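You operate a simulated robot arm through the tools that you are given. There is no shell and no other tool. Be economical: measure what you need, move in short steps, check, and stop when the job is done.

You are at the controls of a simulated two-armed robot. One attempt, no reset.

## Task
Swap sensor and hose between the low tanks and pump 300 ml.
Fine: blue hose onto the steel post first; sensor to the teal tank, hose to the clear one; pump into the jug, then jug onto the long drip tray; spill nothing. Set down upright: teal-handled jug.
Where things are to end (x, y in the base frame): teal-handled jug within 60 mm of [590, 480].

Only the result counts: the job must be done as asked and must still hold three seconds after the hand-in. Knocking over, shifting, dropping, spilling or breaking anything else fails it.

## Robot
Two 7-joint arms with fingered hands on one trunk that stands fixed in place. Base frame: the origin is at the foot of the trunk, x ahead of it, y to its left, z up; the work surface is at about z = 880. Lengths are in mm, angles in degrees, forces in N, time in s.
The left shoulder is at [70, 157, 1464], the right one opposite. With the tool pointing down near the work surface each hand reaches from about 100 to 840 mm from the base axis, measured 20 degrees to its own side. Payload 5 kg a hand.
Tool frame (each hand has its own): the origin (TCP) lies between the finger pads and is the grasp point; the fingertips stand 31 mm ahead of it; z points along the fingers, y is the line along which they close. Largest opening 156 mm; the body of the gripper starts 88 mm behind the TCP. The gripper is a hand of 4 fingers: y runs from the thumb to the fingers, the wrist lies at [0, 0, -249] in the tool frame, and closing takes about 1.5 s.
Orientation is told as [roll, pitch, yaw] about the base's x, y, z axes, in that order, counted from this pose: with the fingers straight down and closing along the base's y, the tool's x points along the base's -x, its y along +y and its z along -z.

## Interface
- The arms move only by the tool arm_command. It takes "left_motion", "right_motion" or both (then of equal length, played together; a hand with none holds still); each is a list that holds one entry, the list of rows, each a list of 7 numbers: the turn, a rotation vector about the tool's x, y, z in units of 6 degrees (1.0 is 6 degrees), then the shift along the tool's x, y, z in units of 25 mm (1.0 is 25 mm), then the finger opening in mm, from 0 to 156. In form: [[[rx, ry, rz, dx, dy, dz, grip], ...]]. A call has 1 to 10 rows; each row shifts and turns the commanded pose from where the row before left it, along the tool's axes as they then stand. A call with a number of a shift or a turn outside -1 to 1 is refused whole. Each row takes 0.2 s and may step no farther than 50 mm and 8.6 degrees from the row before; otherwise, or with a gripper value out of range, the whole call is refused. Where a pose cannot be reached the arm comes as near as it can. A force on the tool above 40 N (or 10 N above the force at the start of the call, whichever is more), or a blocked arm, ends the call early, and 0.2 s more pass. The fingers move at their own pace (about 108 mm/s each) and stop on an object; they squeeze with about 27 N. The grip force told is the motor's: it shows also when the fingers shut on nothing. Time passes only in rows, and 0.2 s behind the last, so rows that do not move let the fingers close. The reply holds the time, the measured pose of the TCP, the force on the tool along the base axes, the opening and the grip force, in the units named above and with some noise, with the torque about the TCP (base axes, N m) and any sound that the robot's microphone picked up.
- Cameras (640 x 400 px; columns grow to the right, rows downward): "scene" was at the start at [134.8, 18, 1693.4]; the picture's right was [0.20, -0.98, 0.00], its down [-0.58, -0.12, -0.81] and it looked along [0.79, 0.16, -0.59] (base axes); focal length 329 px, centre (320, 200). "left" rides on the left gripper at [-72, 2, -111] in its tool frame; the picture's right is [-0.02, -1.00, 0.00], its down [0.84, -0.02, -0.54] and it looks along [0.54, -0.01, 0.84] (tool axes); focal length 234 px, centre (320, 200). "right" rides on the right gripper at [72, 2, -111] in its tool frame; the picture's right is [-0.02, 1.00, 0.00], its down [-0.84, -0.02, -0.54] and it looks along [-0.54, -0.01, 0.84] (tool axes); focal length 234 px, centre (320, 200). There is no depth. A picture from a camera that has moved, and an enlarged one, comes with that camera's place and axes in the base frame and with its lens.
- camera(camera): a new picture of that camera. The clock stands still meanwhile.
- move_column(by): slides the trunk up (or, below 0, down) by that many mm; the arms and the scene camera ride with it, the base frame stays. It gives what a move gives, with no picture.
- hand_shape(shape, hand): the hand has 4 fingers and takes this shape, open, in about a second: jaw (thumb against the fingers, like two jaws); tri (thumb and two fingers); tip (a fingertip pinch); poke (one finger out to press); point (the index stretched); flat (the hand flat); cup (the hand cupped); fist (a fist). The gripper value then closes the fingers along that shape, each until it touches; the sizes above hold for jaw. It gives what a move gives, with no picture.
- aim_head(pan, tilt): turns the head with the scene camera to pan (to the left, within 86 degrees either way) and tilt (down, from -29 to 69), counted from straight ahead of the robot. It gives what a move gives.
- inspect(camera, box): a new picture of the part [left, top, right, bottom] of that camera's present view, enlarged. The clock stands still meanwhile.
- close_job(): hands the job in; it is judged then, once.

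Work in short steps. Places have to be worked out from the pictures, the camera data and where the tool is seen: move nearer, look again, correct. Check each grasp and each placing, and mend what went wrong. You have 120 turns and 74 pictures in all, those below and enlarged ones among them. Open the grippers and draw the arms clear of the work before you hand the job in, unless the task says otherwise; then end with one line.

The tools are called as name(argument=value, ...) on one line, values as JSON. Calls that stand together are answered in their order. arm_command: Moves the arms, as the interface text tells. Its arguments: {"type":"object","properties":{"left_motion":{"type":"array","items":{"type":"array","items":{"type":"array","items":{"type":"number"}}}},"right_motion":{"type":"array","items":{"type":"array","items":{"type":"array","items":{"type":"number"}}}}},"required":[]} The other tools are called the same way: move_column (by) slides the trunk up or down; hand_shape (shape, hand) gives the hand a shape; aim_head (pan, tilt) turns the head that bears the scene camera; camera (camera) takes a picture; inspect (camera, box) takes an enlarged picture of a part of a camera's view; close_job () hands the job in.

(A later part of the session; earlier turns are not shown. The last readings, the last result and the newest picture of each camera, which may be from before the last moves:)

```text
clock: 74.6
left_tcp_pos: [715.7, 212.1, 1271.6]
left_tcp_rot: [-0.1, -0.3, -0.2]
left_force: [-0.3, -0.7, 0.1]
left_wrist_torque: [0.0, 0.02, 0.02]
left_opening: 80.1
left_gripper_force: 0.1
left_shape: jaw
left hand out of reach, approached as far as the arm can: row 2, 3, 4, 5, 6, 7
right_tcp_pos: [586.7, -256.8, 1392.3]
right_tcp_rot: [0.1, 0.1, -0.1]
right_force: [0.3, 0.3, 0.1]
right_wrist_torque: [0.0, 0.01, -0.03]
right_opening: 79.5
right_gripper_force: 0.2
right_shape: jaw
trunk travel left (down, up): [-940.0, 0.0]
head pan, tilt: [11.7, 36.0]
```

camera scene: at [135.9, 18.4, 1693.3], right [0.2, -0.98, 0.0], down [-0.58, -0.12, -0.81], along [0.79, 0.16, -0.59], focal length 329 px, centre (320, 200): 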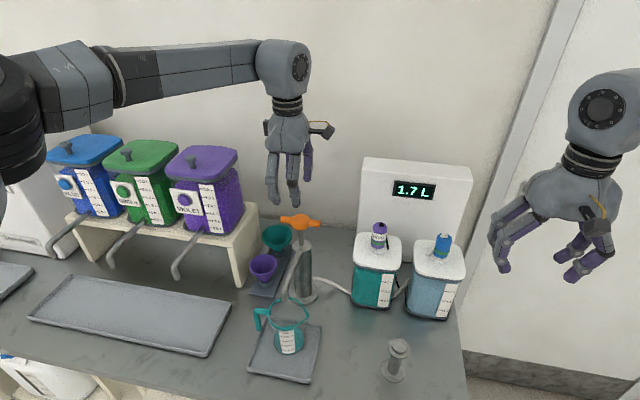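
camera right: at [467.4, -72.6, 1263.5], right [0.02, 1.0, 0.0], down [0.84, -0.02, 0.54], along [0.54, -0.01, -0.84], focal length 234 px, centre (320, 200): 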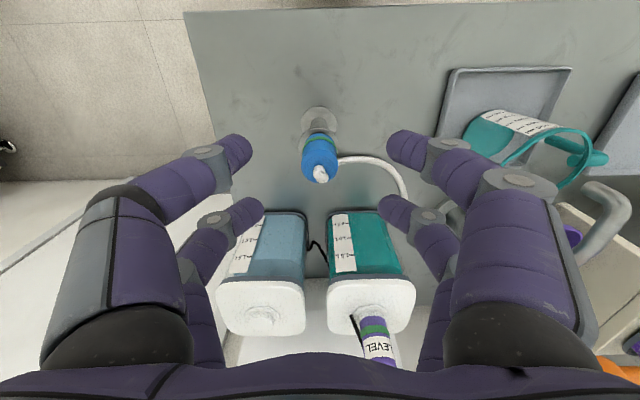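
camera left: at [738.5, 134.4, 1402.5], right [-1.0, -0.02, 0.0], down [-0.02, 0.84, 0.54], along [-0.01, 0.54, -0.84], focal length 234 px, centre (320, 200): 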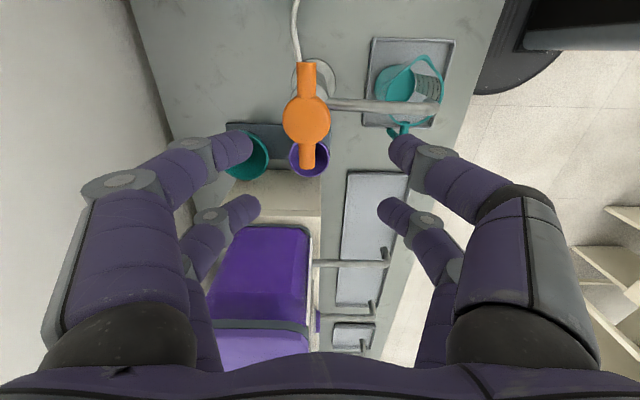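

Lower relative height makes it worse. Instead I'll tilt the hand forward by 30° so the wrist stays nearer. First I back off and return the trunk.

arm_command(left_motion=[[[0, 0, 0, 0.5, 0, -1, 80], [0, 0, 0, 1, 0, -1, 80], [0, 0, 1, 1, 0, -1, 80], [0, 0, 1, 0, 0, -1, 80], [0, 0, 1, 0, 0, 0, 80], [0, 0, 1, 0, 0, 0, 80], [0, 0, 1, 0, 0, 0, 80], [0, 0, 1, 0, 0, 0, 80], [0, 0, 1, 0, 0, 0, 80], [0, 0, 1, 0, 0, 0, 80]]])

move_column(by=-90)

arm_command(left_motion=[[[0, 0, 1, 0, 0, 0, 80], [0, 0, 1, 0, 0, 0, 80], [0, 0, 1, 0, 0, 0, 80], [0, 0, 1, 0, 0, 0, 80], [0, 0, 1, 0, 0, 0, 80], [0, 0, 1, 0, 0, 0, 80], [0, 0, 1, 0, 0, 0, 80], [-1, 0, 0, 0, 0, 0, 80], [-1, 0, 0, 0, 0, 0, 80], [-1, 0, 0, 0, 0, 0, 80]]])

arm_command(left_motion=[[[-1, 0, 0, 0, 0, 0, 80], [-1, 0, 0, 0, 0, 0, 80]]])

```text
clock: 76.8
left_tcp_pos: [652.8, 212.7, 1372.3]
left_tcp_rot: [0.2, -0.2, -48.2]
left_force: [0.1, -0.3, 0.0]
left_wrist_torque: [-0.01, -0.02, -0.01]
left_opening: 80.4
left_gripper_force: 0.0
left_shape: jaw
right_tcp_pos: [586.5, -255.1, 1392.4]
right_tcp_rot: [0.2, 0.1, -0.1]
right_force: [0.5, 0.3, -0.4]
right_wrist_torque: [0.0, 0.02, -0.01]
right_opening: 79.4
right_gripper_force: 0.2
right_shape: jaw
trunk travel left (down, up): [-940.0, 0.0]
head pan, tilt: [11.7, 36.0]
```

```text
clock: 78.1
left_tcp_pos: [652.5, 213.7, 1282.6]
left_tcp_rot: [0.1, -0.2, -48.1]
left_force: [0.0, 0.0, 0.1]
left_wrist_torque: [0.01, 0.0, 0.01]
left_opening: 80.8
left_gripper_force: 0.1
left_shape: jaw
right_tcp_pos: [587.3, -256.0, 1304.1]
right_tcp_rot: [0.2, 0.1, -0.1]
right_force: [0.5, 0.3, -1.0]
right_wrist_torque: [-0.02, 0.0, 0.03]
right_opening: 79.7
right_gripper_force: 0.0
right_shape: jaw
trunk travel left (down, up): [-850.0, 90.0]
head pan, tilt: [11.7, 36.0]
```

```text
clock: 80.3
left_tcp_pos: [652.5, 211.9, 1281.6]
left_tcp_rot: [18.1, -0.1, -90.2]
left_force: [1.2, 0.2, -0.5]
left_wrist_torque: [0.01, 0.0, -0.02]
left_opening: 80.4
left_gripper_force: 0.0
left_shape: jaw
right_tcp_pos: [587.7, -255.2, 1303.6]
right_tcp_rot: [0.2, 0.1, -0.2]
right_force: [-1.0, -0.1, -0.1]
right_wrist_torque: [-0.04, -0.04, 0.0]
right_opening: 79.5
right_gripper_force: 0.0
right_shape: jaw
trunk travel left (down, up): [-850.0, 90.0]
head pan, tilt: [11.7, 36.0]
```

```text
clock: 80.9
left_tcp_pos: [650.8, 214.1, 1282.2]
left_tcp_rot: [30.3, -0.1, -90.1]
left_force: [-0.2, 0.8, 0.1]
left_wrist_torque: [0.01, 0.0, -0.01]
left_opening: 80.5
left_gripper_force: 0.1
left_shape: jaw
right_tcp_pos: [585.3, -256.1, 1303.0]
right_tcp_rot: [0.2, 0.0, -0.1]
right_force: [-0.2, 0.0, 1.4]
right_wrist_torque: [0.02, -0.05, 0.01]
right_opening: 79.3
right_gripper_force: 0.1
right_shape: jaw
trunk travel left (down, up): [-850.0, 90.0]
head pan, tilt: [11.7, 36.0]
```

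The tilt is in place. I move to the pre-grasp position along the tilted approach and check with the left camera.

arm_command(left_motion=[[[0, 0, 0, -0.29, 0.36, 0.95, 80], [0, 0, 0, -0.29, 0.36, 0.95, 80], [0, 0, 0, -0.29, 0.36, 0.95, 80], [0, 0, 0, 0, 0, 0, 80]]])

camera(camera="left")

```text
clock: 81.9
left_tcp_pos: [711.2, 190.6, 1233.3]
left_tcp_rot: [30.2, -0.1, -90.0]
left_force: [-0.9, 0.5, 0.1]
left_wrist_torque: [0.0, -0.01, -0.02]
left_opening: 80.2
left_gripper_force: 0.1
left_shape: jaw
right_tcp_pos: [587.1, -255.3, 1303.3]
right_tcp_rot: [0.2, 0.0, -0.1]
right_force: [-0.2, 0.1, -0.4]
right_wrist_torque: [-0.03, 0.01, -0.02]
right_opening: 79.5
right_gripper_force: 0.1
right_shape: jaw
trunk travel left (down, up): [-850.0, 90.0]
head pan, tilt: [11.7, 36.0]
```

```text
16 pictures are left
camera left: at [657.4, 119.4, 1331.9], right [-0.86, -0.02, -0.5], down [-0.29, 0.84, 0.46], along [0.41, 0.54, -0.73], focal length 234 px, centre (320, 200)
```

left: 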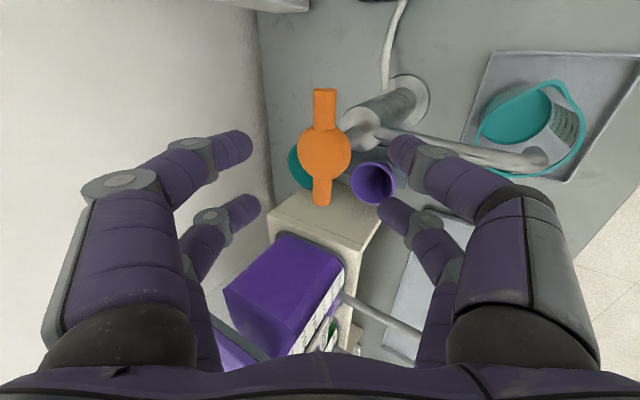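

The reach works and the fingers straddle the handle. I advance 70 mm and close on it.

arm_command(left_motion=[[[0, 0, 0, 0.1, 0, 0.8, 80], [0, 0, 0, 0, 0, 1, 80], [0, 0, 0, 0, 0, 1, 80], [0, 0, 0, 0, 0, 0, 0], [0, 0, 0, 0, 0, 0, 0], [0, 0, 0, 0, 0, 0, 0], [0, 0, 0, 0, 0, 0, 0], [0, 0, 0, 0, 0, 0, 0]]])

camera(camera="left")

```text
clock: 83.7
left_tcp_pos: [748.0, 195.5, 1172.1]
left_tcp_rot: [30.0, -0.1, -90.2]
left_force: [2.7, -0.7, -9.2]
left_wrist_torque: [-0.13, -0.41, -0.08]
left_opening: 20.3
left_gripper_force: 27.2
left_shape: jaw
right_tcp_pos: [589.2, -255.3, 1301.7]
right_tcp_rot: [0.2, 0.2, -0.1]
right_force: [-0.3, -0.5, -0.1]
right_wrist_torque: [0.0, 0.0, -0.02]
right_opening: 79.7
right_gripper_force: 0.0
right_shape: jaw
trunk travel left (down, up): [-850.0, 90.0]
head pan, tilt: [11.7, 36.0]
```

```text
15 pictures are left
camera left: at [694.0, 123.2, 1270.7], right [-0.87, -0.02, -0.5], down [-0.29, 0.84, 0.46], along [0.41, 0.54, -0.73], focal length 234 px, centre (320, 200)
```

left: 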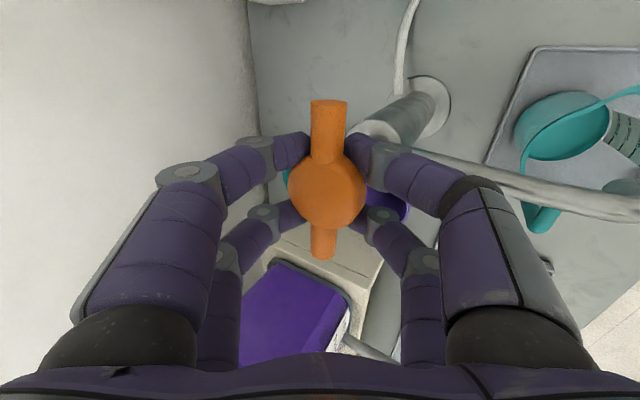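

The bar is gripped at a 20 mm opening. I press straight down 40 mm slowly and watch the force.

arm_command(left_motion=[[[0, 0, 0, 0, -0.2, 0.346, 0], [0, 0, 0, 0, -0.2, 0.346, 0], [0, 0, 0, 0, -0.2, 0.346, 0], [0, 0, 0, 0, -0.2, 0.346, 0]]])

inspect(camera="scene", box=[220, 220, 380, 380])

```text
clock: 84.7
left_tcp_pos: [747.4, 194.1, 1133.3]
left_tcp_rot: [30.2, -0.1, -90.1]
left_force: [4.3, 4.2, 3.9]
left_wrist_torque: [-0.01, -0.66, -0.03]
left_opening: 19.5
left_gripper_force: 27.3
left_shape: jaw
right_tcp_pos: [587.9, -254.3, 1302.7]
right_tcp_rot: [0.2, 0.0, -0.1]
right_force: [-0.5, -0.1, -0.8]
right_wrist_torque: [0.01, 0.04, -0.02]
right_opening: 79.4
right_gripper_force: 0.0
right_shape: jaw
trunk travel left (down, up): [-850.0, 90.0]
head pan, tilt: [11.7, 36.0]
```

```text
2.50 times, centred on (300, 300) of scene
camera zoom: at [135.9, 18.5, 1693.4], right [0.2, -0.98, 0.0], down [-0.58, -0.12, -0.81], along [0.79, 0.16, -0.59], focal length 822 px, centre (370, -50)
```

zoom: 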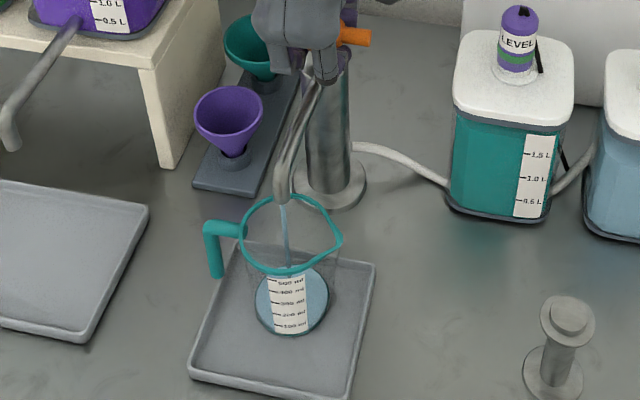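

Pale-blue liquid streams into the jug. I hold a moment and read the level.

arm_command(left_motion=[[[0, 0, 0, 0, 0, 0, 0], [0, 0, 0, 0, 0, 0, 0], [0, 0, 0, 0, 0, 0, 0]]])

inspect(camera="scene", box=[265, 305, 315, 355])

```text
clock: 85.5
left_tcp_pos: [748.1, 195.1, 1134.2]
left_tcp_rot: [30.2, -0.1, -90.2]
left_force: [6.7, 6.1, 4.8]
left_wrist_torque: [0.02, -0.67, -0.01]
left_opening: 19.6
left_gripper_force: 27.1
left_shape: jaw
right_tcp_pos: [587.9, -253.6, 1302.6]
right_tcp_rot: [0.2, 0.1, -0.1]
right_force: [-0.5, 0.6, -0.2]
right_wrist_torque: [0.01, 0.02, 0.01]
right_opening: 79.3
right_gripper_force: 0.0
right_shape: jaw
trunk travel left (down, up): [-850.0, 90.0]
head pan, tilt: [11.7, 36.0]
```

```text
8.00 times, centred on (290, 330) of scene
camera zoom: at [135.6, 18.9, 1693.4], right [0.2, -0.98, 0.0], down [-0.58, -0.12, -0.81], along [0.79, 0.16, -0.59], focal length 2632 px, centre (560, -840)
```

zoom: 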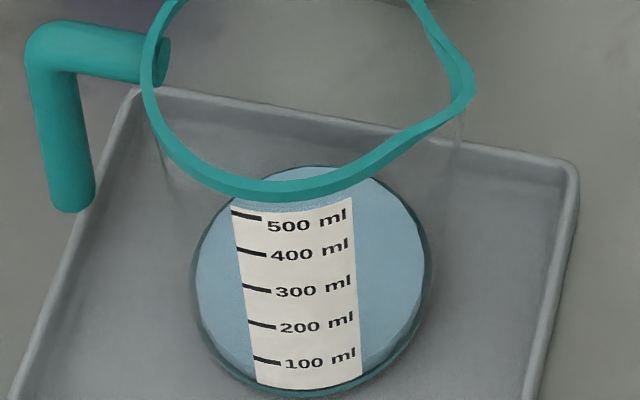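

Roughly 30 to 40 ml so far for 40 mm of stroke. I continue down to find the bottom of the stroke.

arm_command(left_motion=[[[0, 0, 0, 0, -0.1, 0.173, 0], [0, 0, 0, 0, -0.1, 0.173, 0], [0, 0, 0, 0, -0.1, 0.173, 0], [0, 0, 0, 0, -0.1, 0.173, 0], [0, 0, 0, 0, -0.1, 0.173, 0], [0, 0, 0, 0, -0.1, 0.173, 0]]])

```text
clock: 86.9
left_tcp_pos: [745.5, 194.3, 1110.7]
left_tcp_rot: [30.8, -0.3, -90.2]
left_force: [5.3, 8.5, 37.2]
left_wrist_torque: [-0.07, -1.19, -0.01]
left_opening: 20.3
left_gripper_force: 26.7
left_shape: jaw
right_tcp_pos: [582.3, -255.7, 1305.5]
right_tcp_rot: [0.2, -0.1, 0.0]
right_force: [0.4, -0.7, -0.6]
right_wrist_torque: [0.0, 0.0, -0.03]
right_opening: 79.5
right_gripper_force: 0.1
right_shape: jaw
trunk travel left (down, up): [-850.0, 90.0]
head pan, tilt: [11.7, 36.0]
heard: click
```

A click at about 60 mm marks one full stroke. I pull the handle back up to the top and read the jug.

arm_command(left_motion=[[[0, 0, 0, 0, 0.28, -0.485, 0], [0, 0, 0, 0, 0.28, -0.485, 0], [0, 0, 0, 0, 0.28, -0.485, 0], [0, 0, 0, 0, 0.28, -0.485, 0], [0, 0, 0, 0, 0.2, -0.346, 0], [0, 0, 0, 0, 0.08, -0.139, 0]]])

inspect(camera="scene", box=[265, 305, 315, 355])

```text
clock: 88.3
left_tcp_pos: [749.5, 193.9, 1167.2]
left_tcp_rot: [29.5, 0.0, -90.2]
left_force: [16.1, -4.7, -26.4]
left_wrist_torque: [-0.22, -0.75, -0.03]
left_opening: 16.5
left_gripper_force: 26.9
left_shape: jaw
right_tcp_pos: [591.8, -256.1, 1299.1]
right_tcp_rot: [0.3, 0.3, -0.1]
right_force: [0.3, 0.1, -0.2]
right_wrist_torque: [0.01, 0.0, 0.02]
right_opening: 79.4
right_gripper_force: 0.0
right_shape: jaw
trunk travel left (down, up): [-850.0, 90.0]
head pan, tilt: [11.7, 36.0]
```

```text
8.00 times, centred on (290, 330) of scene
camera zoom: at [141.9, 17.9, 1692.3], right [0.2, -0.98, 0.0], down [-0.58, -0.12, -0.81], along [0.79, 0.16, -0.59], focal length 2632 px, centre (560, -840)
```

zoom: 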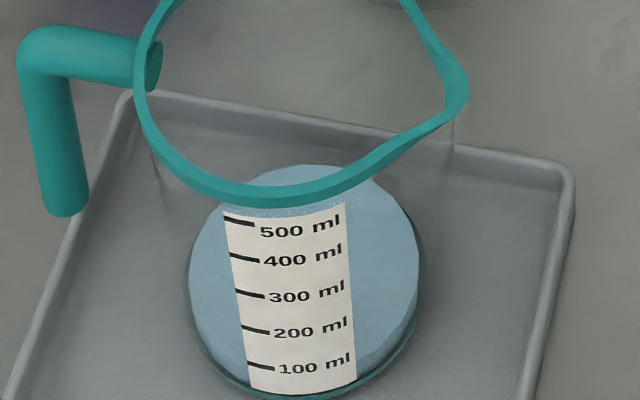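

The first stroke is complete. I do the second: down 65 mm, up 62 mm, then read the level.

arm_command(left_motion=[[[0, 0, 0, 0, -0.217, 0.375, 0], [0, 0, 0, 0, -0.217, 0.375, 0], [0, 0, 0, 0, -0.217, 0.375, 0], [0, 0, 0, 0, -0.217, 0.375, 0], [0, 0, 0, 0, -0.217, 0.375, 0], [0, 0, 0, 0, -0.215, 0.375, 0]]])

arm_command(left_motion=[[[0, 0, 0, 0, 0, 0, 0], [0, 0, 0, 0, 0.25, -0.433, 0], [0, 0, 0, 0, 0.25, -0.433, 0], [0, 0, 0, 0, 0.25, -0.433, 0], [0, 0, 0, 0, 0.25, -0.433, 0], [0, 0, 0, 0, 0.24, -0.415, 0]]])

inspect(camera="scene", box=[265, 305, 315, 355])

```text
clock: 89.7
left_tcp_pos: [748.3, 193.1, 1113.0]
left_tcp_rot: [30.6, -0.1, -90.1]
left_force: [13.4, 5.3, 22.9]
left_wrist_torque: [0.09, -1.16, 0.19]
left_opening: 17.2
left_gripper_force: 26.7
left_shape: jaw
right_tcp_pos: [585.1, -255.8, 1304.4]
right_tcp_rot: [0.2, -0.1, -0.1]
right_force: [-0.5, 0.7, 0.4]
right_wrist_torque: [0.04, -0.03, 0.01]
right_opening: 79.4
right_gripper_force: 0.1
right_shape: jaw
trunk travel left (down, up): [-850.0, 90.0]
head pan, tilt: [11.7, 36.0]
heard: click
```

```text
clock: 91.1
left_tcp_pos: [750.8, 193.9, 1164.8]
left_tcp_rot: [29.5, 0.0, -90.1]
left_force: [13.7, -1.7, -8.4]
left_wrist_torque: [0.0, -0.8, 0.14]
left_opening: 15.7
left_gripper_force: 27.0
left_shape: jaw
right_tcp_pos: [593.1, -256.1, 1299.9]
right_tcp_rot: [0.2, 0.3, -0.1]
right_force: [0.7, -0.9, -0.3]
right_wrist_torque: [0.0, 0.03, -0.01]
right_opening: 79.4
right_gripper_force: 0.1
right_shape: jaw
trunk travel left (down, up): [-850.0, 90.0]
head pan, tilt: [11.7, 36.0]
```

```text
8.00 times, centred on (290, 330) of scene
camera zoom: at [142.3, 17.2, 1692.5], right [0.2, -0.98, 0.0], down [-0.58, -0.12, -0.81], along [0.79, 0.16, -0.59], focal length 2632 px, centre (560, -840)
```

zoom: 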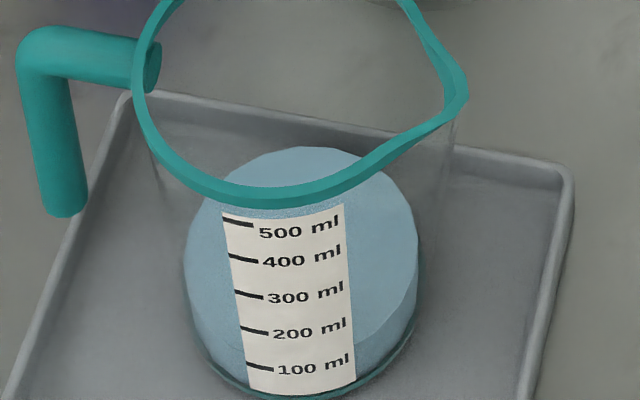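

Two strokes are in. I zoom on the label edge to calibrate the volume per stroke.

inspect(camera="scene", box=[271, 334, 307, 356])

```text
16.00 times, centred on (289, 345) of scene
camera zoom: at [142.3, 17.2, 1692.5], right [0.2, -0.98, 0.0], down [-0.58, -0.12, -0.81], along [0.79, 0.16, -0.59], focal length 5263 px, centre (816, -2120)
```

zoom: 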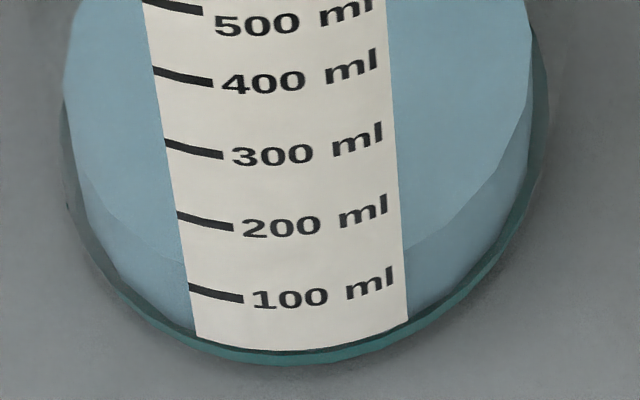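

The boundary analysis and the rise between strokes (about 49 ml) both point to 50 ml per stroke, so about 100 ml is in now. I do strokes 3 and 4.

arm_command(left_motion=[[[0, 0, 0, 0, -0.217, 0.375, 0], [0, 0, 0, 0, -0.217, 0.375, 0], [0, 0, 0, 0, -0.217, 0.375, 0], [0, 0, 0, 0, -0.217, 0.375, 0], [0, 0, 0, 0, -0.217, 0.375, 0], [0, 0, 0, 0, -0.195, 0.337, 0]]])

arm_command(left_motion=[[[0, 0, 0, 0, 0, 0, 0], [0, 0, 0, 0, 0.25, -0.433, 0], [0, 0, 0, 0, 0.25, -0.433, 0], [0, 0, 0, 0, 0.25, -0.433, 0], [0, 0, 0, 0, 0.25, -0.433, 0], [0, 0, 0, 0, 0.28, -0.485, 0]]])

arm_command(left_motion=[[[0, 0, 0, 0, -0.217, 0.375, 0], [0, 0, 0, 0, -0.217, 0.375, 0], [0, 0, 0, 0, -0.217, 0.375, 0], [0, 0, 0, 0, -0.217, 0.375, 0], [0, 0, 0, 0, -0.217, 0.375, 0], [0, 0, 0, 0, -0.195, 0.337, 0]]])

arm_command(left_motion=[[[0, 0, 0, 0, 0, 0, 0], [0, 0, 0, 0, 0.25, -0.433, 0], [0, 0, 0, 0, 0.25, -0.433, 0], [0, 0, 0, 0, 0.25, -0.433, 0], [0, 0, 0, 0, 0.25, -0.433, 0], [0, 0, 0, 0, 0.28, -0.485, 0]]])

inspect(camera="scene", box=[265, 305, 315, 355])

```text
clock: 92.5
left_tcp_pos: [746.9, 194.6, 1106.8]
left_tcp_rot: [30.0, 0.0, -90.1]
left_force: [8.3, -1.4, 10.9]
left_wrist_torque: [-0.12, 0.0, 0.01]
left_opening: 13.7
left_gripper_force: 27.1
left_shape: jaw
right_tcp_pos: [587.0, -256.8, 1303.7]
right_tcp_rot: [0.2, 0.1, -0.2]
right_force: [-0.7, 0.2, 0.3]
right_wrist_torque: [-0.02, -0.04, 0.03]
right_opening: 79.4
right_gripper_force: 0.0
right_shape: jaw
trunk travel left (down, up): [-850.0, 90.0]
head pan, tilt: [11.7, 36.0]
heard: click
```

```text
clock: 94.0
left_tcp_pos: [749.8, 194.5, 1157.1]
left_tcp_rot: [29.2, 0.2, -90.3]
left_force: [24.2, -5.6, -27.8]
left_wrist_torque: [0.17, 0.08, 0.04]
left_opening: 11.7
left_gripper_force: 27.4
left_shape: jaw
right_tcp_pos: [594.6, -256.3, 1299.7]
right_tcp_rot: [0.3, 0.4, -0.1]
right_force: [0.3, -0.1, 0.2]
right_wrist_torque: [-0.03, -0.01, -0.01]
right_opening: 79.7
right_gripper_force: 0.1
right_shape: jaw
trunk travel left (down, up): [-850.0, 90.0]
head pan, tilt: [11.7, 36.0]
stopped in row 6 (left hand): the force on the tool passed its limit at 44 N (the readings are from after the stop); the commanded pose is now the measured one
```

```text
clock: 95.4
left_tcp_pos: [746.3, 194.0, 1105.6]
left_tcp_rot: [30.3, 0.1, -90.1]
left_force: [21.2, -1.3, 28.0]
left_wrist_torque: [-0.35, -0.44, -0.09]
left_opening: 12.9
left_gripper_force: 27.0
left_shape: jaw
right_tcp_pos: [587.1, -257.8, 1303.8]
right_tcp_rot: [0.2, 0.2, -0.1]
right_force: [0.1, 0.6, -0.2]
right_wrist_torque: [0.0, 0.01, 0.01]
right_opening: 79.4
right_gripper_force: 0.0
right_shape: jaw
trunk travel left (down, up): [-850.0, 90.0]
head pan, tilt: [11.7, 36.0]
heard: click
```

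```text
clock: 96.8
left_tcp_pos: [748.2, 193.8, 1155.6]
left_tcp_rot: [28.9, 0.3, -90.2]
left_force: [19.7, -3.9, -16.3]
left_wrist_torque: [0.03, 0.2, 0.0]
left_opening: 11.8
left_gripper_force: 26.9
left_shape: jaw
right_tcp_pos: [595.0, -256.3, 1299.0]
right_tcp_rot: [0.1, 0.5, -0.1]
right_force: [0.3, -0.4, 0.1]
right_wrist_torque: [-0.01, 0.06, 0.01]
right_opening: 79.4
right_gripper_force: 0.2
right_shape: jaw
trunk travel left (down, up): [-850.0, 90.0]
head pan, tilt: [11.7, 36.0]
```

```text
8.00 times, centred on (290, 330) of scene
camera zoom: at [145.5, 17.2, 1692.1], right [0.2, -0.98, 0.0], down [-0.58, -0.12, -0.81], along [0.79, 0.16, -0.59], focal length 2632 px, centre (560, -840)
```

zoom: 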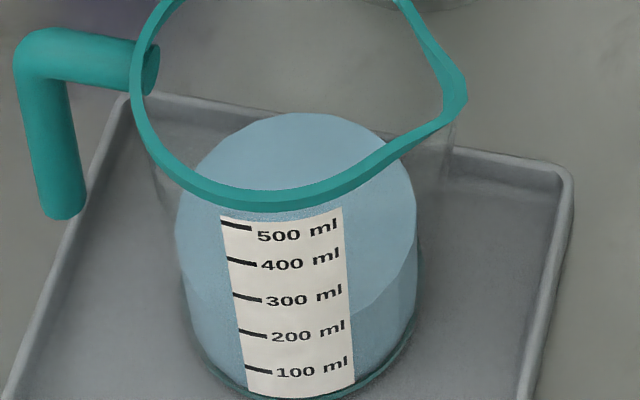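

Four clicks, at roughly 200 ml. The fingers have slid down on the bar by about 15 mm, so I open, rise, regrip, and then make stroke 5.

arm_command(left_motion=[[[0, 0, 0, 0, 0, 0, 70], [0, 0, 0, 0, 0, 0, 70], [0, 0, 0, 0, 0, 0, 70], [0.18, 0, 0, 0, 0.3, -0.5, 70], [0, 0, 0, 0, 0, 0, 70], [0, 0, 0, 0, 0, 0, 0], [0, 0, 0, 0, 0, 0, 0], [0, 0, 0, 0, 0, 0, 0], [0, 0, 0, 0, 0, 0, 0], [0, 0, 0, 0, 0, 0, 0]]])

inspect(camera="left", box=[160, 50, 480, 250])

```text
clock: 99.0
left_tcp_pos: [743.7, 194.9, 1178.3]
left_tcp_rot: [28.5, 0.1, -90.1]
left_force: [-3.2, -0.3, -3.4]
left_wrist_torque: [0.04, 0.27, -0.11]
left_opening: 27.9
left_gripper_force: 26.9
left_shape: jaw
right_tcp_pos: [586.4, -254.4, 1302.6]
right_tcp_rot: [0.2, 0.1, -0.1]
right_force: [0.2, 0.0, -0.4]
right_wrist_torque: [-0.02, 0.02, -0.02]
right_opening: 79.5
right_gripper_force: 0.1
right_shape: jaw
trunk travel left (down, up): [-850.0, 90.0]
head pan, tilt: [11.7, 36.0]
```

```text
2.00 times, centred on (320, 150) of left
camera zoom: at [692.8, 122.5, 1277.8], right [-0.88, -0.02, -0.48], down [-0.28, 0.84, 0.47], along [0.39, 0.54, -0.74], focal length 468 px, centre (320, 300)
```

zoom: 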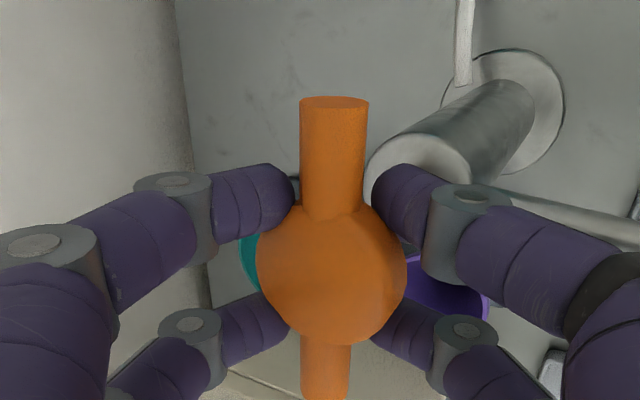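

Good regrip with the handle at the top. I make stroke 5.

arm_command(left_motion=[[[0, 0, 0, 0, -0.217, 0.375, 0], [0, 0, 0, 0, -0.217, 0.375, 0], [0, 0, 0, 0, -0.217, 0.375, 0], [0, 0, 0, 0, -0.217, 0.375, 0], [0, 0, 0, 0, -0.217, 0.375, 0], [0, 0, 0, 0, -0.217, 0.375, 0]]])

arm_command(left_motion=[[[0, 0, 0, 0, 0, 0, 0], [0, 0, 0, 0, 0.25, -0.433, 0], [0, 0, 0, 0, 0.25, -0.433, 0], [0, 0, 0, 0, 0.25, -0.433, 0], [0, 0, 0, 0, 0.25, -0.433, 0], [0, 0, 0, 0, 0.25, -0.433, 0]]])

```text
clock: 100.4
left_tcp_pos: [742.4, 193.6, 1121.0]
left_tcp_rot: [29.2, -0.1, -90.3]
left_force: [-3.0, 3.9, 27.4]
left_wrist_torque: [-0.07, 0.05, -0.15]
left_opening: 28.3
left_gripper_force: 27.4
left_shape: jaw
right_tcp_pos: [582.7, -255.7, 1305.0]
right_tcp_rot: [0.1, -0.1, -0.2]
right_force: [0.1, 1.1, 0.0]
right_wrist_torque: [0.0, -0.04, 0.0]
right_opening: 79.5
right_gripper_force: 0.0
right_shape: jaw
trunk travel left (down, up): [-850.0, 90.0]
head pan, tilt: [11.7, 36.0]
heard: click
```

```text
clock: 101.8
left_tcp_pos: [743.3, 195.0, 1176.8]
left_tcp_rot: [28.5, 0.1, -90.1]
left_force: [-7.3, -0.1, 1.2]
left_wrist_torque: [0.01, 0.15, -0.04]
left_opening: 27.1
left_gripper_force: 27.4
left_shape: jaw
right_tcp_pos: [586.5, -256.2, 1302.6]
right_tcp_rot: [0.2, 0.0, -0.1]
right_force: [-0.7, 0.1, 0.3]
right_wrist_torque: [0.0, 0.03, -0.01]
right_opening: 79.6
right_gripper_force: 0.1
right_shape: jaw
trunk travel left (down, up): [-850.0, 90.0]
head pan, tilt: [11.7, 36.0]
```

Fifth click heard. I nudge to the top stop and then make the sixth stroke.

arm_command(left_motion=[[[0, 0, 0, 0, 0.08, -0.139, 0], [0, 0, 0, 0, -0.217, 0.375, 0], [0, 0, 0, 0, -0.217, 0.375, 0], [0, 0, 0, 0, -0.217, 0.375, 0], [0, 0, 0, 0, -0.217, 0.375, 0], [0, 0, 0, 0, -0.217, 0.375, 0], [0, 0, 0, 0, -0.23, 0.4, 0], [0, 0, 0, 0, 0, 0, 0], [0, 0, 0, 0, 0, 0, 0]]])

inspect(camera="scene", box=[265, 305, 315, 355])

```text
clock: 103.8
left_tcp_pos: [742.0, 193.9, 1119.3]
left_tcp_rot: [29.0, 0.1, -90.1]
left_force: [0.6, 7.0, 28.9]
left_wrist_torque: [0.03, -0.23, 0.0]
left_opening: 28.1
left_gripper_force: 27.0
left_shape: jaw
right_tcp_pos: [583.8, -255.6, 1305.2]
right_tcp_rot: [0.1, -0.2, -0.1]
right_force: [0.3, 0.7, 0.4]
right_wrist_torque: [0.0, -0.03, -0.01]
right_opening: 79.8
right_gripper_force: 0.0
right_shape: jaw
trunk travel left (down, up): [-850.0, 90.0]
head pan, tilt: [11.7, 36.0]
heard: click
```

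```text
8.00 times, centred on (290, 330) of scene
camera zoom: at [130.4, 18.2, 1694.1], right [0.2, -0.98, 0.0], down [-0.57, -0.12, -0.81], along [0.79, 0.16, -0.59], focal length 2632 px, centre (560, -840)
```

zoom: 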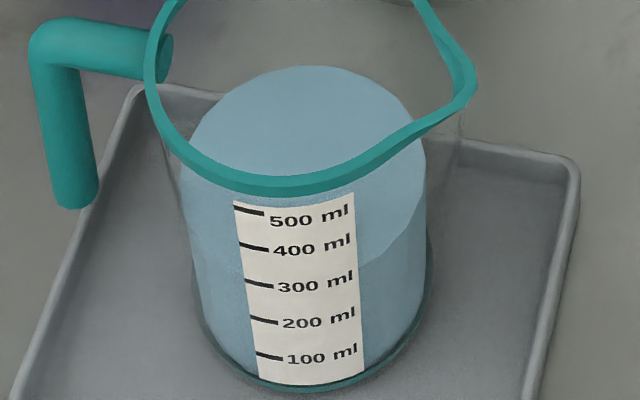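

The sixth click is in, and the level reads right around 300 ml. I raise the handle to its original place, release it, and back off.

arm_command(left_motion=[[[0, 0, 0, 0, 0.25, -0.433, 0], [0, 0, 0, 0, 0.25, -0.433, 0], [0, 0, 0, 0, 0.25, -0.433, 0], [0, 0, 0, 0, 0.25, -0.433, 0], [0, 0, 0, 0, 0.25, -0.433, 0], [0, 0, 0, 0, 0, 0, 80], [0, 0, 0, 0, 0, 0, 80], [0, 0, 0, 0, 0, 0, 80], [0, 0, 0, 0, 0, 0, 80]]])

arm_command(left_motion=[[[0, 0, 0, 0, 0, -1, 80], [0, 0, 0, 0, 0, -1, 80], [0, 0, 0, 0, 0, -1, 80], [0, 0, 0, 0, 0, -1, 80], [0, 0, 0, 0, 0, -1, 80], [0.8, 0, 0, 0, -1, 0, 80], [1, 0, 0, 0, -1, 0, 80], [1, 0, 0, 0, -1, 0, 80], [1, 0, 0, 0, -1, 0, 80], [1, 0, 0, 0, -1, 0, 80]]])

```text
clock: 105.8
left_tcp_pos: [744.7, 193.3, 1175.8]
left_tcp_rot: [28.6, 0.0, -90.2]
left_force: [-0.1, 0.6, 0.1]
left_wrist_torque: [0.0, -0.02, 0.03]
left_opening: 79.2
left_gripper_force: 0.0
left_shape: jaw
right_tcp_pos: [588.4, -254.4, 1302.8]
right_tcp_rot: [0.2, 0.2, -0.1]
right_force: [-0.3, -0.7, -0.3]
right_wrist_torque: [-0.01, 0.01, 0.04]
right_opening: 79.8
right_gripper_force: 0.0
right_shape: jaw
trunk travel left (down, up): [-850.0, 90.0]
head pan, tilt: [11.7, 36.0]
```

```text
clock: 108.0
left_tcp_pos: [566.3, 195.2, 1248.8]
left_tcp_rot: [-0.3, 0.1, -90.1]
left_force: [0.6, -0.9, -0.9]
left_wrist_torque: [0.0, -0.01, 0.0]
left_opening: 79.8
left_gripper_force: 0.0
left_shape: jaw
right_tcp_pos: [587.0, -256.0, 1302.5]
right_tcp_rot: [0.2, 0.2, 0.0]
right_force: [0.4, 0.3, 0.3]
right_wrist_torque: [0.01, 0.0, 0.0]
right_opening: 79.4
right_gripper_force: 0.1
right_shape: jaw
trunk travel left (down, up): [-850.0, 90.0]
head pan, tilt: [11.7, 36.0]
```

Clear of the pump. I retreat to x of about 390 and unwind the yaw toward 0.

arm_command(left_motion=[[[0, 0, 0, 0, -1, 0, 80], [0, 0, 0, 0, -1, 0, 80], [0, 0, 0, 0, -1, 0, 80], [0, 0, 0, 0, -1, 0, 80], [0, 0, 0, 0, -1, 0, 80], [0, 0, 0, 0, -1, 0, 80], [0, 0, 0, 0, -1, 0, 80], [0, 0, 0, 0, -1, 0, 80], [0, 0, -1, 0, 0, 0, 80], [0, 0, -1, 0, 0, 0, 80]]])

arm_command(left_motion=[[[0, 0, -1, 0, 0, 0, 104], [0, 0, -1, 0, 0, 0, 104], [0, 0, -1, 0, 0, 0, 104], [0, 0, -1, 0, 0, 0, 104], [0, 0, -1, 0, 0, 0, 104], [0, 0, -1, 0, 0, 0, 104], [0, 0, -1, 0, 0, 0, 104], [0, 0, -1, 0, 0, 0, 104], [0, 0, -1, 0, 0, 0, 104], [0, 0, -1, 0, 0, 0, 104]]])

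arm_command(left_motion=[[[0, 0, -1, 0, 0, 0, 104], [0, 0, -1, 0, 0, 0, 104], [0, 0, -1, 0, 0, 0, 104], [0, -1, 0, 0, 0, 0, 104], [0, -1, 0, 0, 0, 0, 104], [0, -1, 0, 0, 0, 0, 104], [0, -1, 0, 0, 0, 0, 104], [0, -1, 0, 0, 0, 0, 104], [0, -1, 0, 0, 0, 0, 104], [0, -1, 0, 0, 0, 0, 104]]])

```text
clock: 110.2
left_tcp_pos: [367.5, 195.1, 1249.7]
left_tcp_rot: [-0.3, 0.3, -78.1]
left_force: [0.0, 0.2, -0.1]
left_wrist_torque: [0.01, -0.01, 0.01]
left_opening: 79.5
left_gripper_force: 0.0
left_shape: jaw
right_tcp_pos: [587.5, -255.3, 1302.6]
right_tcp_rot: [0.1, 0.1, -0.2]
right_force: [-0.3, -0.3, 0.4]
right_wrist_torque: [-0.02, 0.03, 0.0]
right_opening: 79.6
right_gripper_force: 0.0
right_shape: jaw
trunk travel left (down, up): [-850.0, 90.0]
head pan, tilt: [11.7, 36.0]
```

```text
clock: 112.4
left_tcp_pos: [367.8, 195.0, 1249.3]
left_tcp_rot: [0.0, 0.3, -18.1]
left_force: [0.4, -0.3, -0.5]
left_wrist_torque: [-0.01, -0.01, 0.0]
left_opening: 103.2
left_gripper_force: 0.0
left_shape: jaw
right_tcp_pos: [586.8, -254.9, 1302.5]
right_tcp_rot: [0.2, 0.0, -0.1]
right_force: [-1.2, -0.2, 0.2]
right_wrist_torque: [0.04, 0.01, 0.02]
right_opening: 79.7
right_gripper_force: 0.0
right_shape: jaw
trunk travel left (down, up): [-850.0, 90.0]
head pan, tilt: [11.7, 36.0]
```

```text
clock: 114.6
left_tcp_pos: [464.8, 203.1, 1265.7]
left_tcp_rot: [-2.9, -33.9, -1.3]
left_force: [-0.6, 2.5, -2.5]
left_wrist_torque: [-0.18, -0.12, -0.1]
left_opening: 103.9
left_gripper_force: 0.0
left_shape: jaw
left hand out of reach, approached as far as the arm can: row 5, 6, 7, 8, 9, 10
right_tcp_pos: [587.8, -257.9, 1301.6]
right_tcp_rot: [0.2, 0.0, -0.2]
right_force: [0.5, 0.4, -0.3]
right_wrist_torque: [0.01, 0.01, -0.02]
right_opening: 79.7
right_gripper_force: 0.1
right_shape: jaw
trunk travel left (down, up): [-850.0, 90.0]
head pan, tilt: [11.7, 36.0]
```

Too folded at that height. I descend in front of the jug, where the arm has room, and then pitch further.

arm_command(left_motion=[[[0, 0, 0, 0.56, 0, 0.83, 104], [0, 0, 0, 0.56, 0, 0.83, 104], [0, 0, 0, 0.56, 0, 0.83, 104], [0, 0, 0, 0.56, 0, 0.83, 104], [0, 0, 0, 0.56, 0, 0.83, 104], [0, 0, 0, 0.56, 0, 0.83, 104], [0, 0, 0, 0.56, 0, 0.83, 104]]])

arm_command(left_motion=[[[0, -0.7, 0, 0, 0, 0, 104], [0, -0.7, 0, 0, 0, 0, 104]]])

```text
clock: 116.2
left_tcp_pos: [475.9, 212.8, 1102.8]
left_tcp_rot: [0.1, -35.9, -2.6]
left_force: [0.2, 0.7, 0.3]
left_wrist_torque: [0.02, 0.03, 0.0]
left_opening: 103.8
left_gripper_force: 0.1
left_shape: jaw
left hand out of reach, approached as far as the arm can: row 1
right_tcp_pos: [587.3, -256.0, 1302.3]
right_tcp_rot: [0.2, 0.1, -0.1]
right_force: [0.1, 0.4, 0.1]
right_wrist_torque: [0.03, -0.04, -0.01]
right_opening: 79.6
right_gripper_force: 0.1
right_shape: jaw
trunk travel left (down, up): [-850.0, 90.0]
head pan, tilt: [11.7, 36.0]
```

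```text
clock: 116.8
left_tcp_pos: [474.8, 213.2, 1102.9]
left_tcp_rot: [0.1, -44.3, -2.7]
left_force: [0.9, 0.6, -0.2]
left_wrist_torque: [-0.01, 0.02, 0.0]
left_opening: 103.7
left_gripper_force: 0.0
left_shape: jaw
right_tcp_pos: [586.7, -255.1, 1302.5]
right_tcp_rot: [0.2, 0.0, -0.1]
right_force: [0.2, 0.1, 0.5]
right_wrist_torque: [0.01, 0.01, -0.01]
right_opening: 79.6
right_gripper_force: 0.1
right_shape: jaw
trunk travel left (down, up): [-850.0, 90.0]
head pan, tilt: [11.7, 36.0]
```

It works here. I descend further and pitch the hand to nearly horizontal, staying clear in front of the jug.

arm_command(left_motion=[[[0, 0, 0, 0.83, -0.3, 0.86, 104], [0, 0, 0, 0.83, -0.3, 0.86, 104], [0, -1, 0, 0, -0.3, 0, 104], [0, -1, 0, 0, 0, 0, 104], [0, -1, 0, 0, 0, 0, 104], [0, -1, 0, 0, 0, 0, 104], [0, -1, 0, 0, 0, 0, 104], [0, -1, 0, 0, 0, 0, 104]]])

```text
clock: 118.6
left_tcp_pos: [485.6, 178.3, 1057.5]
left_tcp_rot: [0.7, -46.5, -2.7]
left_force: [0.1, -0.4, 0.1]
left_wrist_torque: [-0.02, 0.0, -0.01]
left_opening: 103.9
left_gripper_force: 0.0
left_shape: jaw
left hand out of reach, approached as far as the arm can: row 2, 3, 4, 5, 6, 7, 8
right_tcp_pos: [586.8, -253.9, 1303.0]
right_tcp_rot: [0.3, 0.2, -0.1]
right_force: [-0.1, -0.5, 0.1]
right_wrist_torque: [0.0, 0.02, -0.01]
right_opening: 79.7
right_gripper_force: 0.1
right_shape: jaw
trunk travel left (down, up): [-850.0, 90.0]
head pan, tilt: [11.7, 36.0]
```

Horizontal isn't reachable, but a 45° approach from the front, with fingers either side of the jug body, works geometrically. I lower the trunk 100 to ease the wrist.

move_column(by=-100)

arm_command(left_motion=[[[0, -0.6, 0, 0.3, 0.25, -0.3, 104], [0, -0.5, 0, 0.3, 0.25, -0.3, 104], [0, 0, -0.3, 0, 0, 0, 104]]])

```text
clock: 120.0
left_tcp_pos: [484.8, 177.4, 956.8]
left_tcp_rot: [0.7, -46.5, -2.7]
left_force: [-0.9, -0.4, 0.0]
left_wrist_torque: [0.02, 0.0, 0.02]
left_opening: 104.1
left_gripper_force: 0.0
left_shape: jaw
right_tcp_pos: [586.6, -255.5, 1202.7]
right_tcp_rot: [0.2, 0.2, -0.1]
right_force: [0.1, 0.0, -0.7]
right_wrist_torque: [0.01, -0.03, -0.01]
right_opening: 79.7
right_gripper_force: 0.0
right_shape: jaw
trunk travel left (down, up): [-750.0, 190.0]
head pan, tilt: [11.7, 36.0]
```

```text
clock: 120.8
left_tcp_pos: [485.3, 168.0, 964.0]
left_tcp_rot: [-0.9, -49.3, 0.1]
left_force: [0.2, 0.1, 0.1]
left_wrist_torque: [0.06, 0.0, 0.0]
left_opening: 103.8
left_gripper_force: 0.0
left_shape: jaw
left hand out of reach, approached as far as the arm can: row 1, 2
right_tcp_pos: [587.2, -258.3, 1202.4]
right_tcp_rot: [0.3, 0.1, -0.2]
right_force: [0.6, -0.8, 0.3]
right_wrist_torque: [0.05, 0.05, 0.01]
right_opening: 79.8
right_gripper_force: 0.1
right_shape: jaw
trunk travel left (down, up): [-750.0, 190.0]
head pan, tilt: [11.7, 36.0]
```

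Pitch is -49, which is workable. I centre in y and look through the left camera.

arm_command(left_motion=[[[0, 0, 0, 0, 0.92, 0, 104], [0, 0, 0, 0, 0, 0, 104]]])

camera(camera="left")

```text
clock: 121.4
left_tcp_pos: [486.3, 186.6, 978.5]
left_tcp_rot: [-1.0, -49.4, 0.1]
left_force: [-0.3, 0.1, -0.4]
left_wrist_torque: [0.01, -0.01, 0.03]
left_opening: 103.7
left_gripper_force: 0.0
left_shape: jaw
left hand out of reach, approached as far as the arm can: row 1
right_tcp_pos: [587.1, -256.9, 1202.3]
right_tcp_rot: [0.3, 0.2, -0.1]
right_force: [0.6, 0.0, -1.0]
right_wrist_torque: [0.02, -0.02, 0.02]
right_opening: 79.6
right_gripper_force: 0.1
right_shape: jaw
trunk travel left (down, up): [-750.0, 190.0]
head pan, tilt: [11.7, 36.0]
```

```text
6 pictures are left
camera left: at [449.1, 189.3, 1105.9], right [0.0, -1.0, 0.03], down [-0.96, -0.01, -0.28], along [0.28, -0.03, -0.96], focal length 234 px, centre (320, 200)
```

left: 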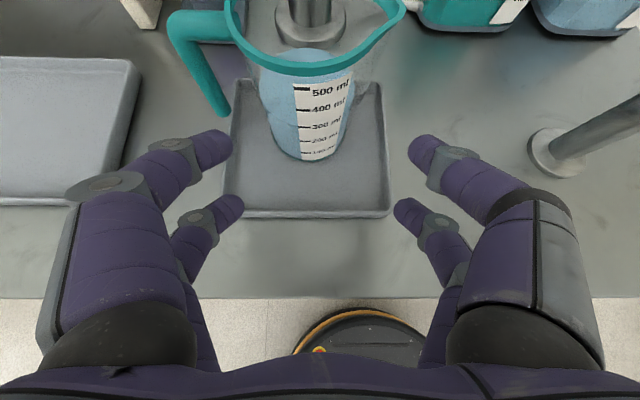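

The jug is centred near (587,193), with its handle bar at y of about 276 and room for a finger between. I advance halfway with the opening at 98 and check the pose.

arm_command(left_motion=[[[0, 0, 0, 0, 0.24, 0, 98], [0, 0, 0, -0.33, 0, 0.44, 98], [0, 0, 0, -0.33, 0, 0.44, 98], [0, 0, 0, 0, 0, 0.4, 98]]])

```text
clock: 122.4
left_tcp_pos: [521.0, 189.9, 972.7]
left_tcp_rot: [-1.3, -49.4, -0.1]
left_force: [0.5, 0.3, 0.3]
left_wrist_torque: [0.01, 0.02, 0.03]
left_opening: 98.5
left_gripper_force: 0.1
left_shape: jaw
left hand out of reach, approached as far as the arm can: row 1
right_tcp_pos: [586.3, -255.5, 1201.9]
right_tcp_rot: [0.1, 0.0, -0.1]
right_force: [-0.6, -0.5, -0.2]
right_wrist_torque: [-0.01, 0.02, -0.03]
right_opening: 79.7
right_gripper_force: 0.0
right_shape: jaw
trunk travel left (down, up): [-750.0, 190.0]
head pan, tilt: [11.7, 36.0]
```

Position is good. I drop 27 mm, then slide forward around the body.

arm_command(left_motion=[[[0, 0, 0, 0.41, 0.06, 0.35, 98], [0, 0, 0, 0.41, 0.06, 0.35, 98], [0, 0, 0, -0.48, 0, 0.56, 98], [0, 0, 0, -0.48, 0, 0.56, 98]]])

camera(camera="left")

```text
clock: 123.4
left_tcp_pos: [557.4, 187.6, 963.9]
left_tcp_rot: [-1.4, -49.5, 0.1]
left_force: [0.1, 0.2, 0.0]
left_wrist_torque: [0.01, 0.01, -0.03]
left_opening: 98.3
left_gripper_force: 0.1
left_shape: jaw
left hand out of reach, approached as far as the arm can: row 1, 2
right_tcp_pos: [587.5, -255.1, 1203.0]
right_tcp_rot: [0.1, 0.1, -0.1]
right_force: [-0.3, 0.3, 0.3]
right_wrist_torque: [-0.03, 0.04, -0.02]
right_opening: 79.5
right_gripper_force: 0.0
right_shape: jaw
trunk travel left (down, up): [-750.0, 190.0]
head pan, tilt: [11.7, 36.0]
```

```text
5 pictures are left
camera left: at [520.7, 192.2, 1092.1], right [0.0, -1.0, 0.03], down [-0.96, -0.01, -0.28], along [0.28, -0.03, -0.96], focal length 234 px, centre (320, 200)
```

left: 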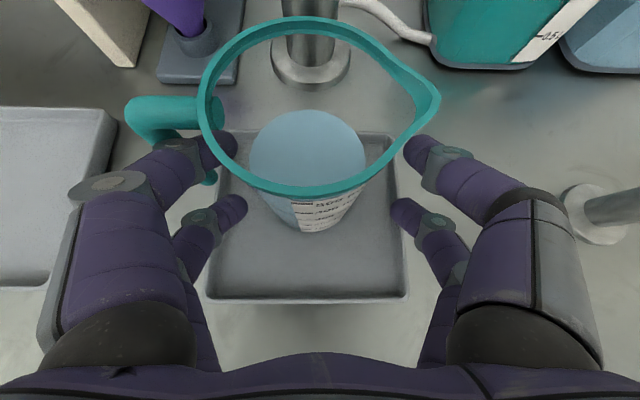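

The +y finger is in the gap between body and handle and below the handle's arm. I shift 5 mm in +y, advance 30 mm along the finger axis, and close.

arm_command(left_motion=[[[0, 0, 0, 0, 0.2, 0, 98], [0, 0, 0, 0, 0, 0.4, 98], [0, 0, 0, 0, 0, 0.4, 98], [0, 0, 0, 0, 0, 0.4, 98]]])

```text
clock: 124.4
left_tcp_pos: [581.6, 189.7, 946.0]
left_tcp_rot: [-1.3, -49.6, 0.0]
left_force: [0.4, -0.1, 0.7]
left_wrist_torque: [0.05, -0.01, 0.03]
left_opening: 98.1
left_gripper_force: 0.0
left_shape: jaw
right_tcp_pos: [587.0, -255.9, 1203.1]
right_tcp_rot: [0.2, 0.0, -0.1]
right_force: [-0.5, -1.1, -0.2]
right_wrist_torque: [0.0, 0.01, 0.02]
right_opening: 79.4
right_gripper_force: 0.0
right_shape: jaw
trunk travel left (down, up): [-750.0, 190.0]
head pan, tilt: [11.7, 36.0]
```

No contact. I nudge +4 mm in y to centre on the jug, then close gradually.

arm_command(left_motion=[[[0, 0, 0, 0, 0.17, 0, 98], [0, 0, 0, 0, 0, 0, 92], [0, 0, 0, 0, 0, 0, 86], [0, 0, 0, 0, 0, 0, 80], [0, 0, 0, 0, 0, 0, 70], [0, 0, 0, 0, 0, 0, 50], [0, 0, 0, 0, 0, 0, 20], [0, 0, 0, 0, 0, 0, 0], [0, 0, 0, 0, 0, 0, 0]]])

```text
clock: 126.4
left_tcp_pos: [579.7, 195.0, 945.5]
left_tcp_rot: [-1.4, -49.4, 0.1]
left_force: [0.8, -1.1, 1.3]
left_wrist_torque: [0.0, 0.04, -0.03]
left_opening: 66.8
left_gripper_force: 26.9
left_shape: jaw
right_tcp_pos: [588.6, -255.0, 1202.6]
right_tcp_rot: [0.2, 0.1, -0.1]
right_force: [-0.3, -0.6, -0.3]
right_wrist_torque: [-0.03, -0.02, -0.02]
right_opening: 79.5
right_gripper_force: 0.1
right_shape: jaw
trunk travel left (down, up): [-750.0, 190.0]
head pan, tilt: [11.7, 36.0]
```

The jug is held at a 67 mm opening. I lift it gently by 18 mm with the trunk and check.

move_column(by=18)

inspect(camera="scene", box=[180, 240, 420, 390])

```text
clock: 127.0
left_tcp_pos: [580.5, 194.6, 964.6]
left_tcp_rot: [-1.3, -49.4, 0.0]
left_force: [-0.5, -0.3, -2.6]
left_wrist_torque: [-0.08, 0.03, -0.02]
left_opening: 66.3
left_gripper_force: 27.0
left_shape: jaw
right_tcp_pos: [587.8, -254.9, 1220.5]
right_tcp_rot: [0.2, 0.1, -0.1]
right_force: [0.0, -0.6, -0.8]
right_wrist_torque: [-0.03, -0.03, -0.01]
right_opening: 79.4
right_gripper_force: 0.1
right_shape: jaw
trunk travel left (down, up): [-768.0, 172.0]
head pan, tilt: [11.7, 36.0]
```

```text
2.67 times, centred on (300, 315) of scene
camera zoom: at [134.9, 17.9, 1611.4], right [0.2, -0.98, 0.0], down [-0.58, -0.12, -0.81], along [0.79, 0.16, -0.59], focal length 877 px, centre (373, -107)
```

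zoom: 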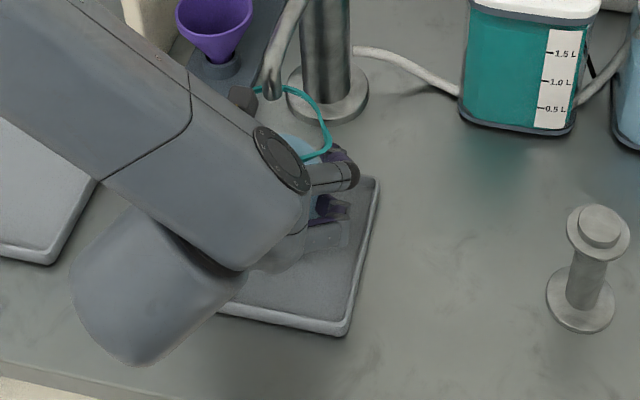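

The load reads about 4 N, so the jug is off the tray. I move slowly +y to come out from under the spout.

arm_command(left_motion=[[[0, 0, 0, 0, 0.15, 0, 0], [0, 0, 0, 0, 0.3, 0, 0], [0, 0, 0, 0, 0.4, 0, 0], [0, 0, 0, 0, 0.4, 0, 0], [0, 0, 0, 0, 0.4, 0, 0], [0, 0, 0, 0, 0.4, 0, 0], [0, 0, 0, 0, 0.4, 0, 0], [0, 0, 0, 0, 0.4, 0, 0], [0, 0, 0, 0, 0.3, 0, 0], [0, 0, 0, 0, 0.15, 0, 0]]])

camera(camera="left")

```text
clock: 129.2
left_tcp_pos: [588.7, 270.0, 975.3]
left_tcp_rot: [-1.2, -48.9, 0.0]
left_force: [0.2, -0.1, -4.0]
left_wrist_torque: [-0.08, 0.0, 0.0]
left_opening: 66.0
left_gripper_force: 26.9
left_shape: jaw
left hand out of reach, approached as far as the arm can: row 3, 4, 6
right_tcp_pos: [587.1, -255.9, 1220.7]
right_tcp_rot: [0.2, 0.1, -0.2]
right_force: [1.5, 0.7, -0.5]
right_wrist_torque: [0.04, 0.0, 0.0]
right_opening: 79.5
right_gripper_force: 0.1
right_shape: jaw
trunk travel left (down, up): [-768.0, 172.0]
head pan, tilt: [11.7, 36.0]
```

```text
3 pictures are left
camera left: at [553.0, 274.1, 1103.6], right [0.0, -1.0, 0.03], down [-0.96, -0.01, -0.27], along [0.27, -0.03, -0.96], focal length 234 px, centre (320, 200)
```

left: 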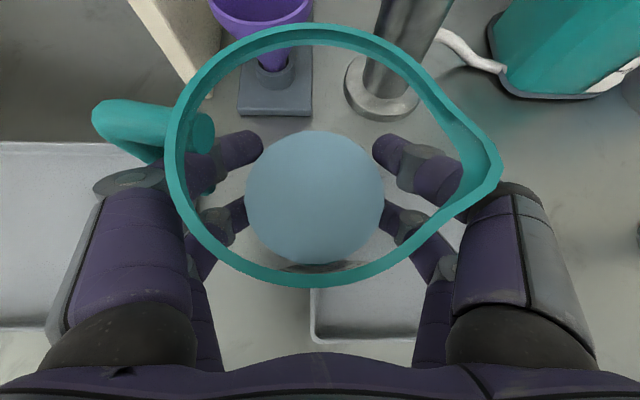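

The jug hangs upright. The violet tap tip works out at about (595,478,1060), so I carry low (TCP z of about 966) and aim for about (570,472). I go slowly.

arm_command(left_motion=[[[0, 0, 0, 0.087, 0.2, -0.047, 0], [0, 0, 0, 0.087, 0.35, -0.047, 0], [0, 0, 0, 0.087, 0.45, -0.047, 0], [0, 0, 0, 0.087, 0.45, -0.047, 0], [0, 0, 0, 0.087, 0.45, -0.047, 0], [0, 0, 0, 0.087, 0.45, -0.047, 0], [0, 0, 0, 0.087, 0.45, -0.047, 0], [0, 0, 0, 0.087, 0.45, -0.047, 0], [0, 0, 0, 0.087, 0.35, -0.047, 0], [0, 0, 0, 0.087, 0.2, -0.047, 0]]])

```text
clock: 131.4
left_tcp_pos: [568.0, 366.1, 967.3]
left_tcp_rot: [-1.4, -49.4, 0.0]
left_force: [0.4, -0.8, -2.7]
left_wrist_torque: [-0.08, 0.05, -0.03]
left_opening: 66.3
left_gripper_force: 27.5
left_shape: jaw
left hand out of reach, approached as far as the arm can: row 1
right_tcp_pos: [587.1, -255.0, 1221.3]
right_tcp_rot: [0.2, 0.1, -0.1]
right_force: [-0.7, -1.1, 0.5]
right_wrist_torque: [0.01, -0.01, 0.0]
right_opening: 79.5
right_gripper_force: 0.0
right_shape: jaw
trunk travel left (down, up): [-768.0, 172.0]
head pan, tilt: [11.7, 36.0]
```

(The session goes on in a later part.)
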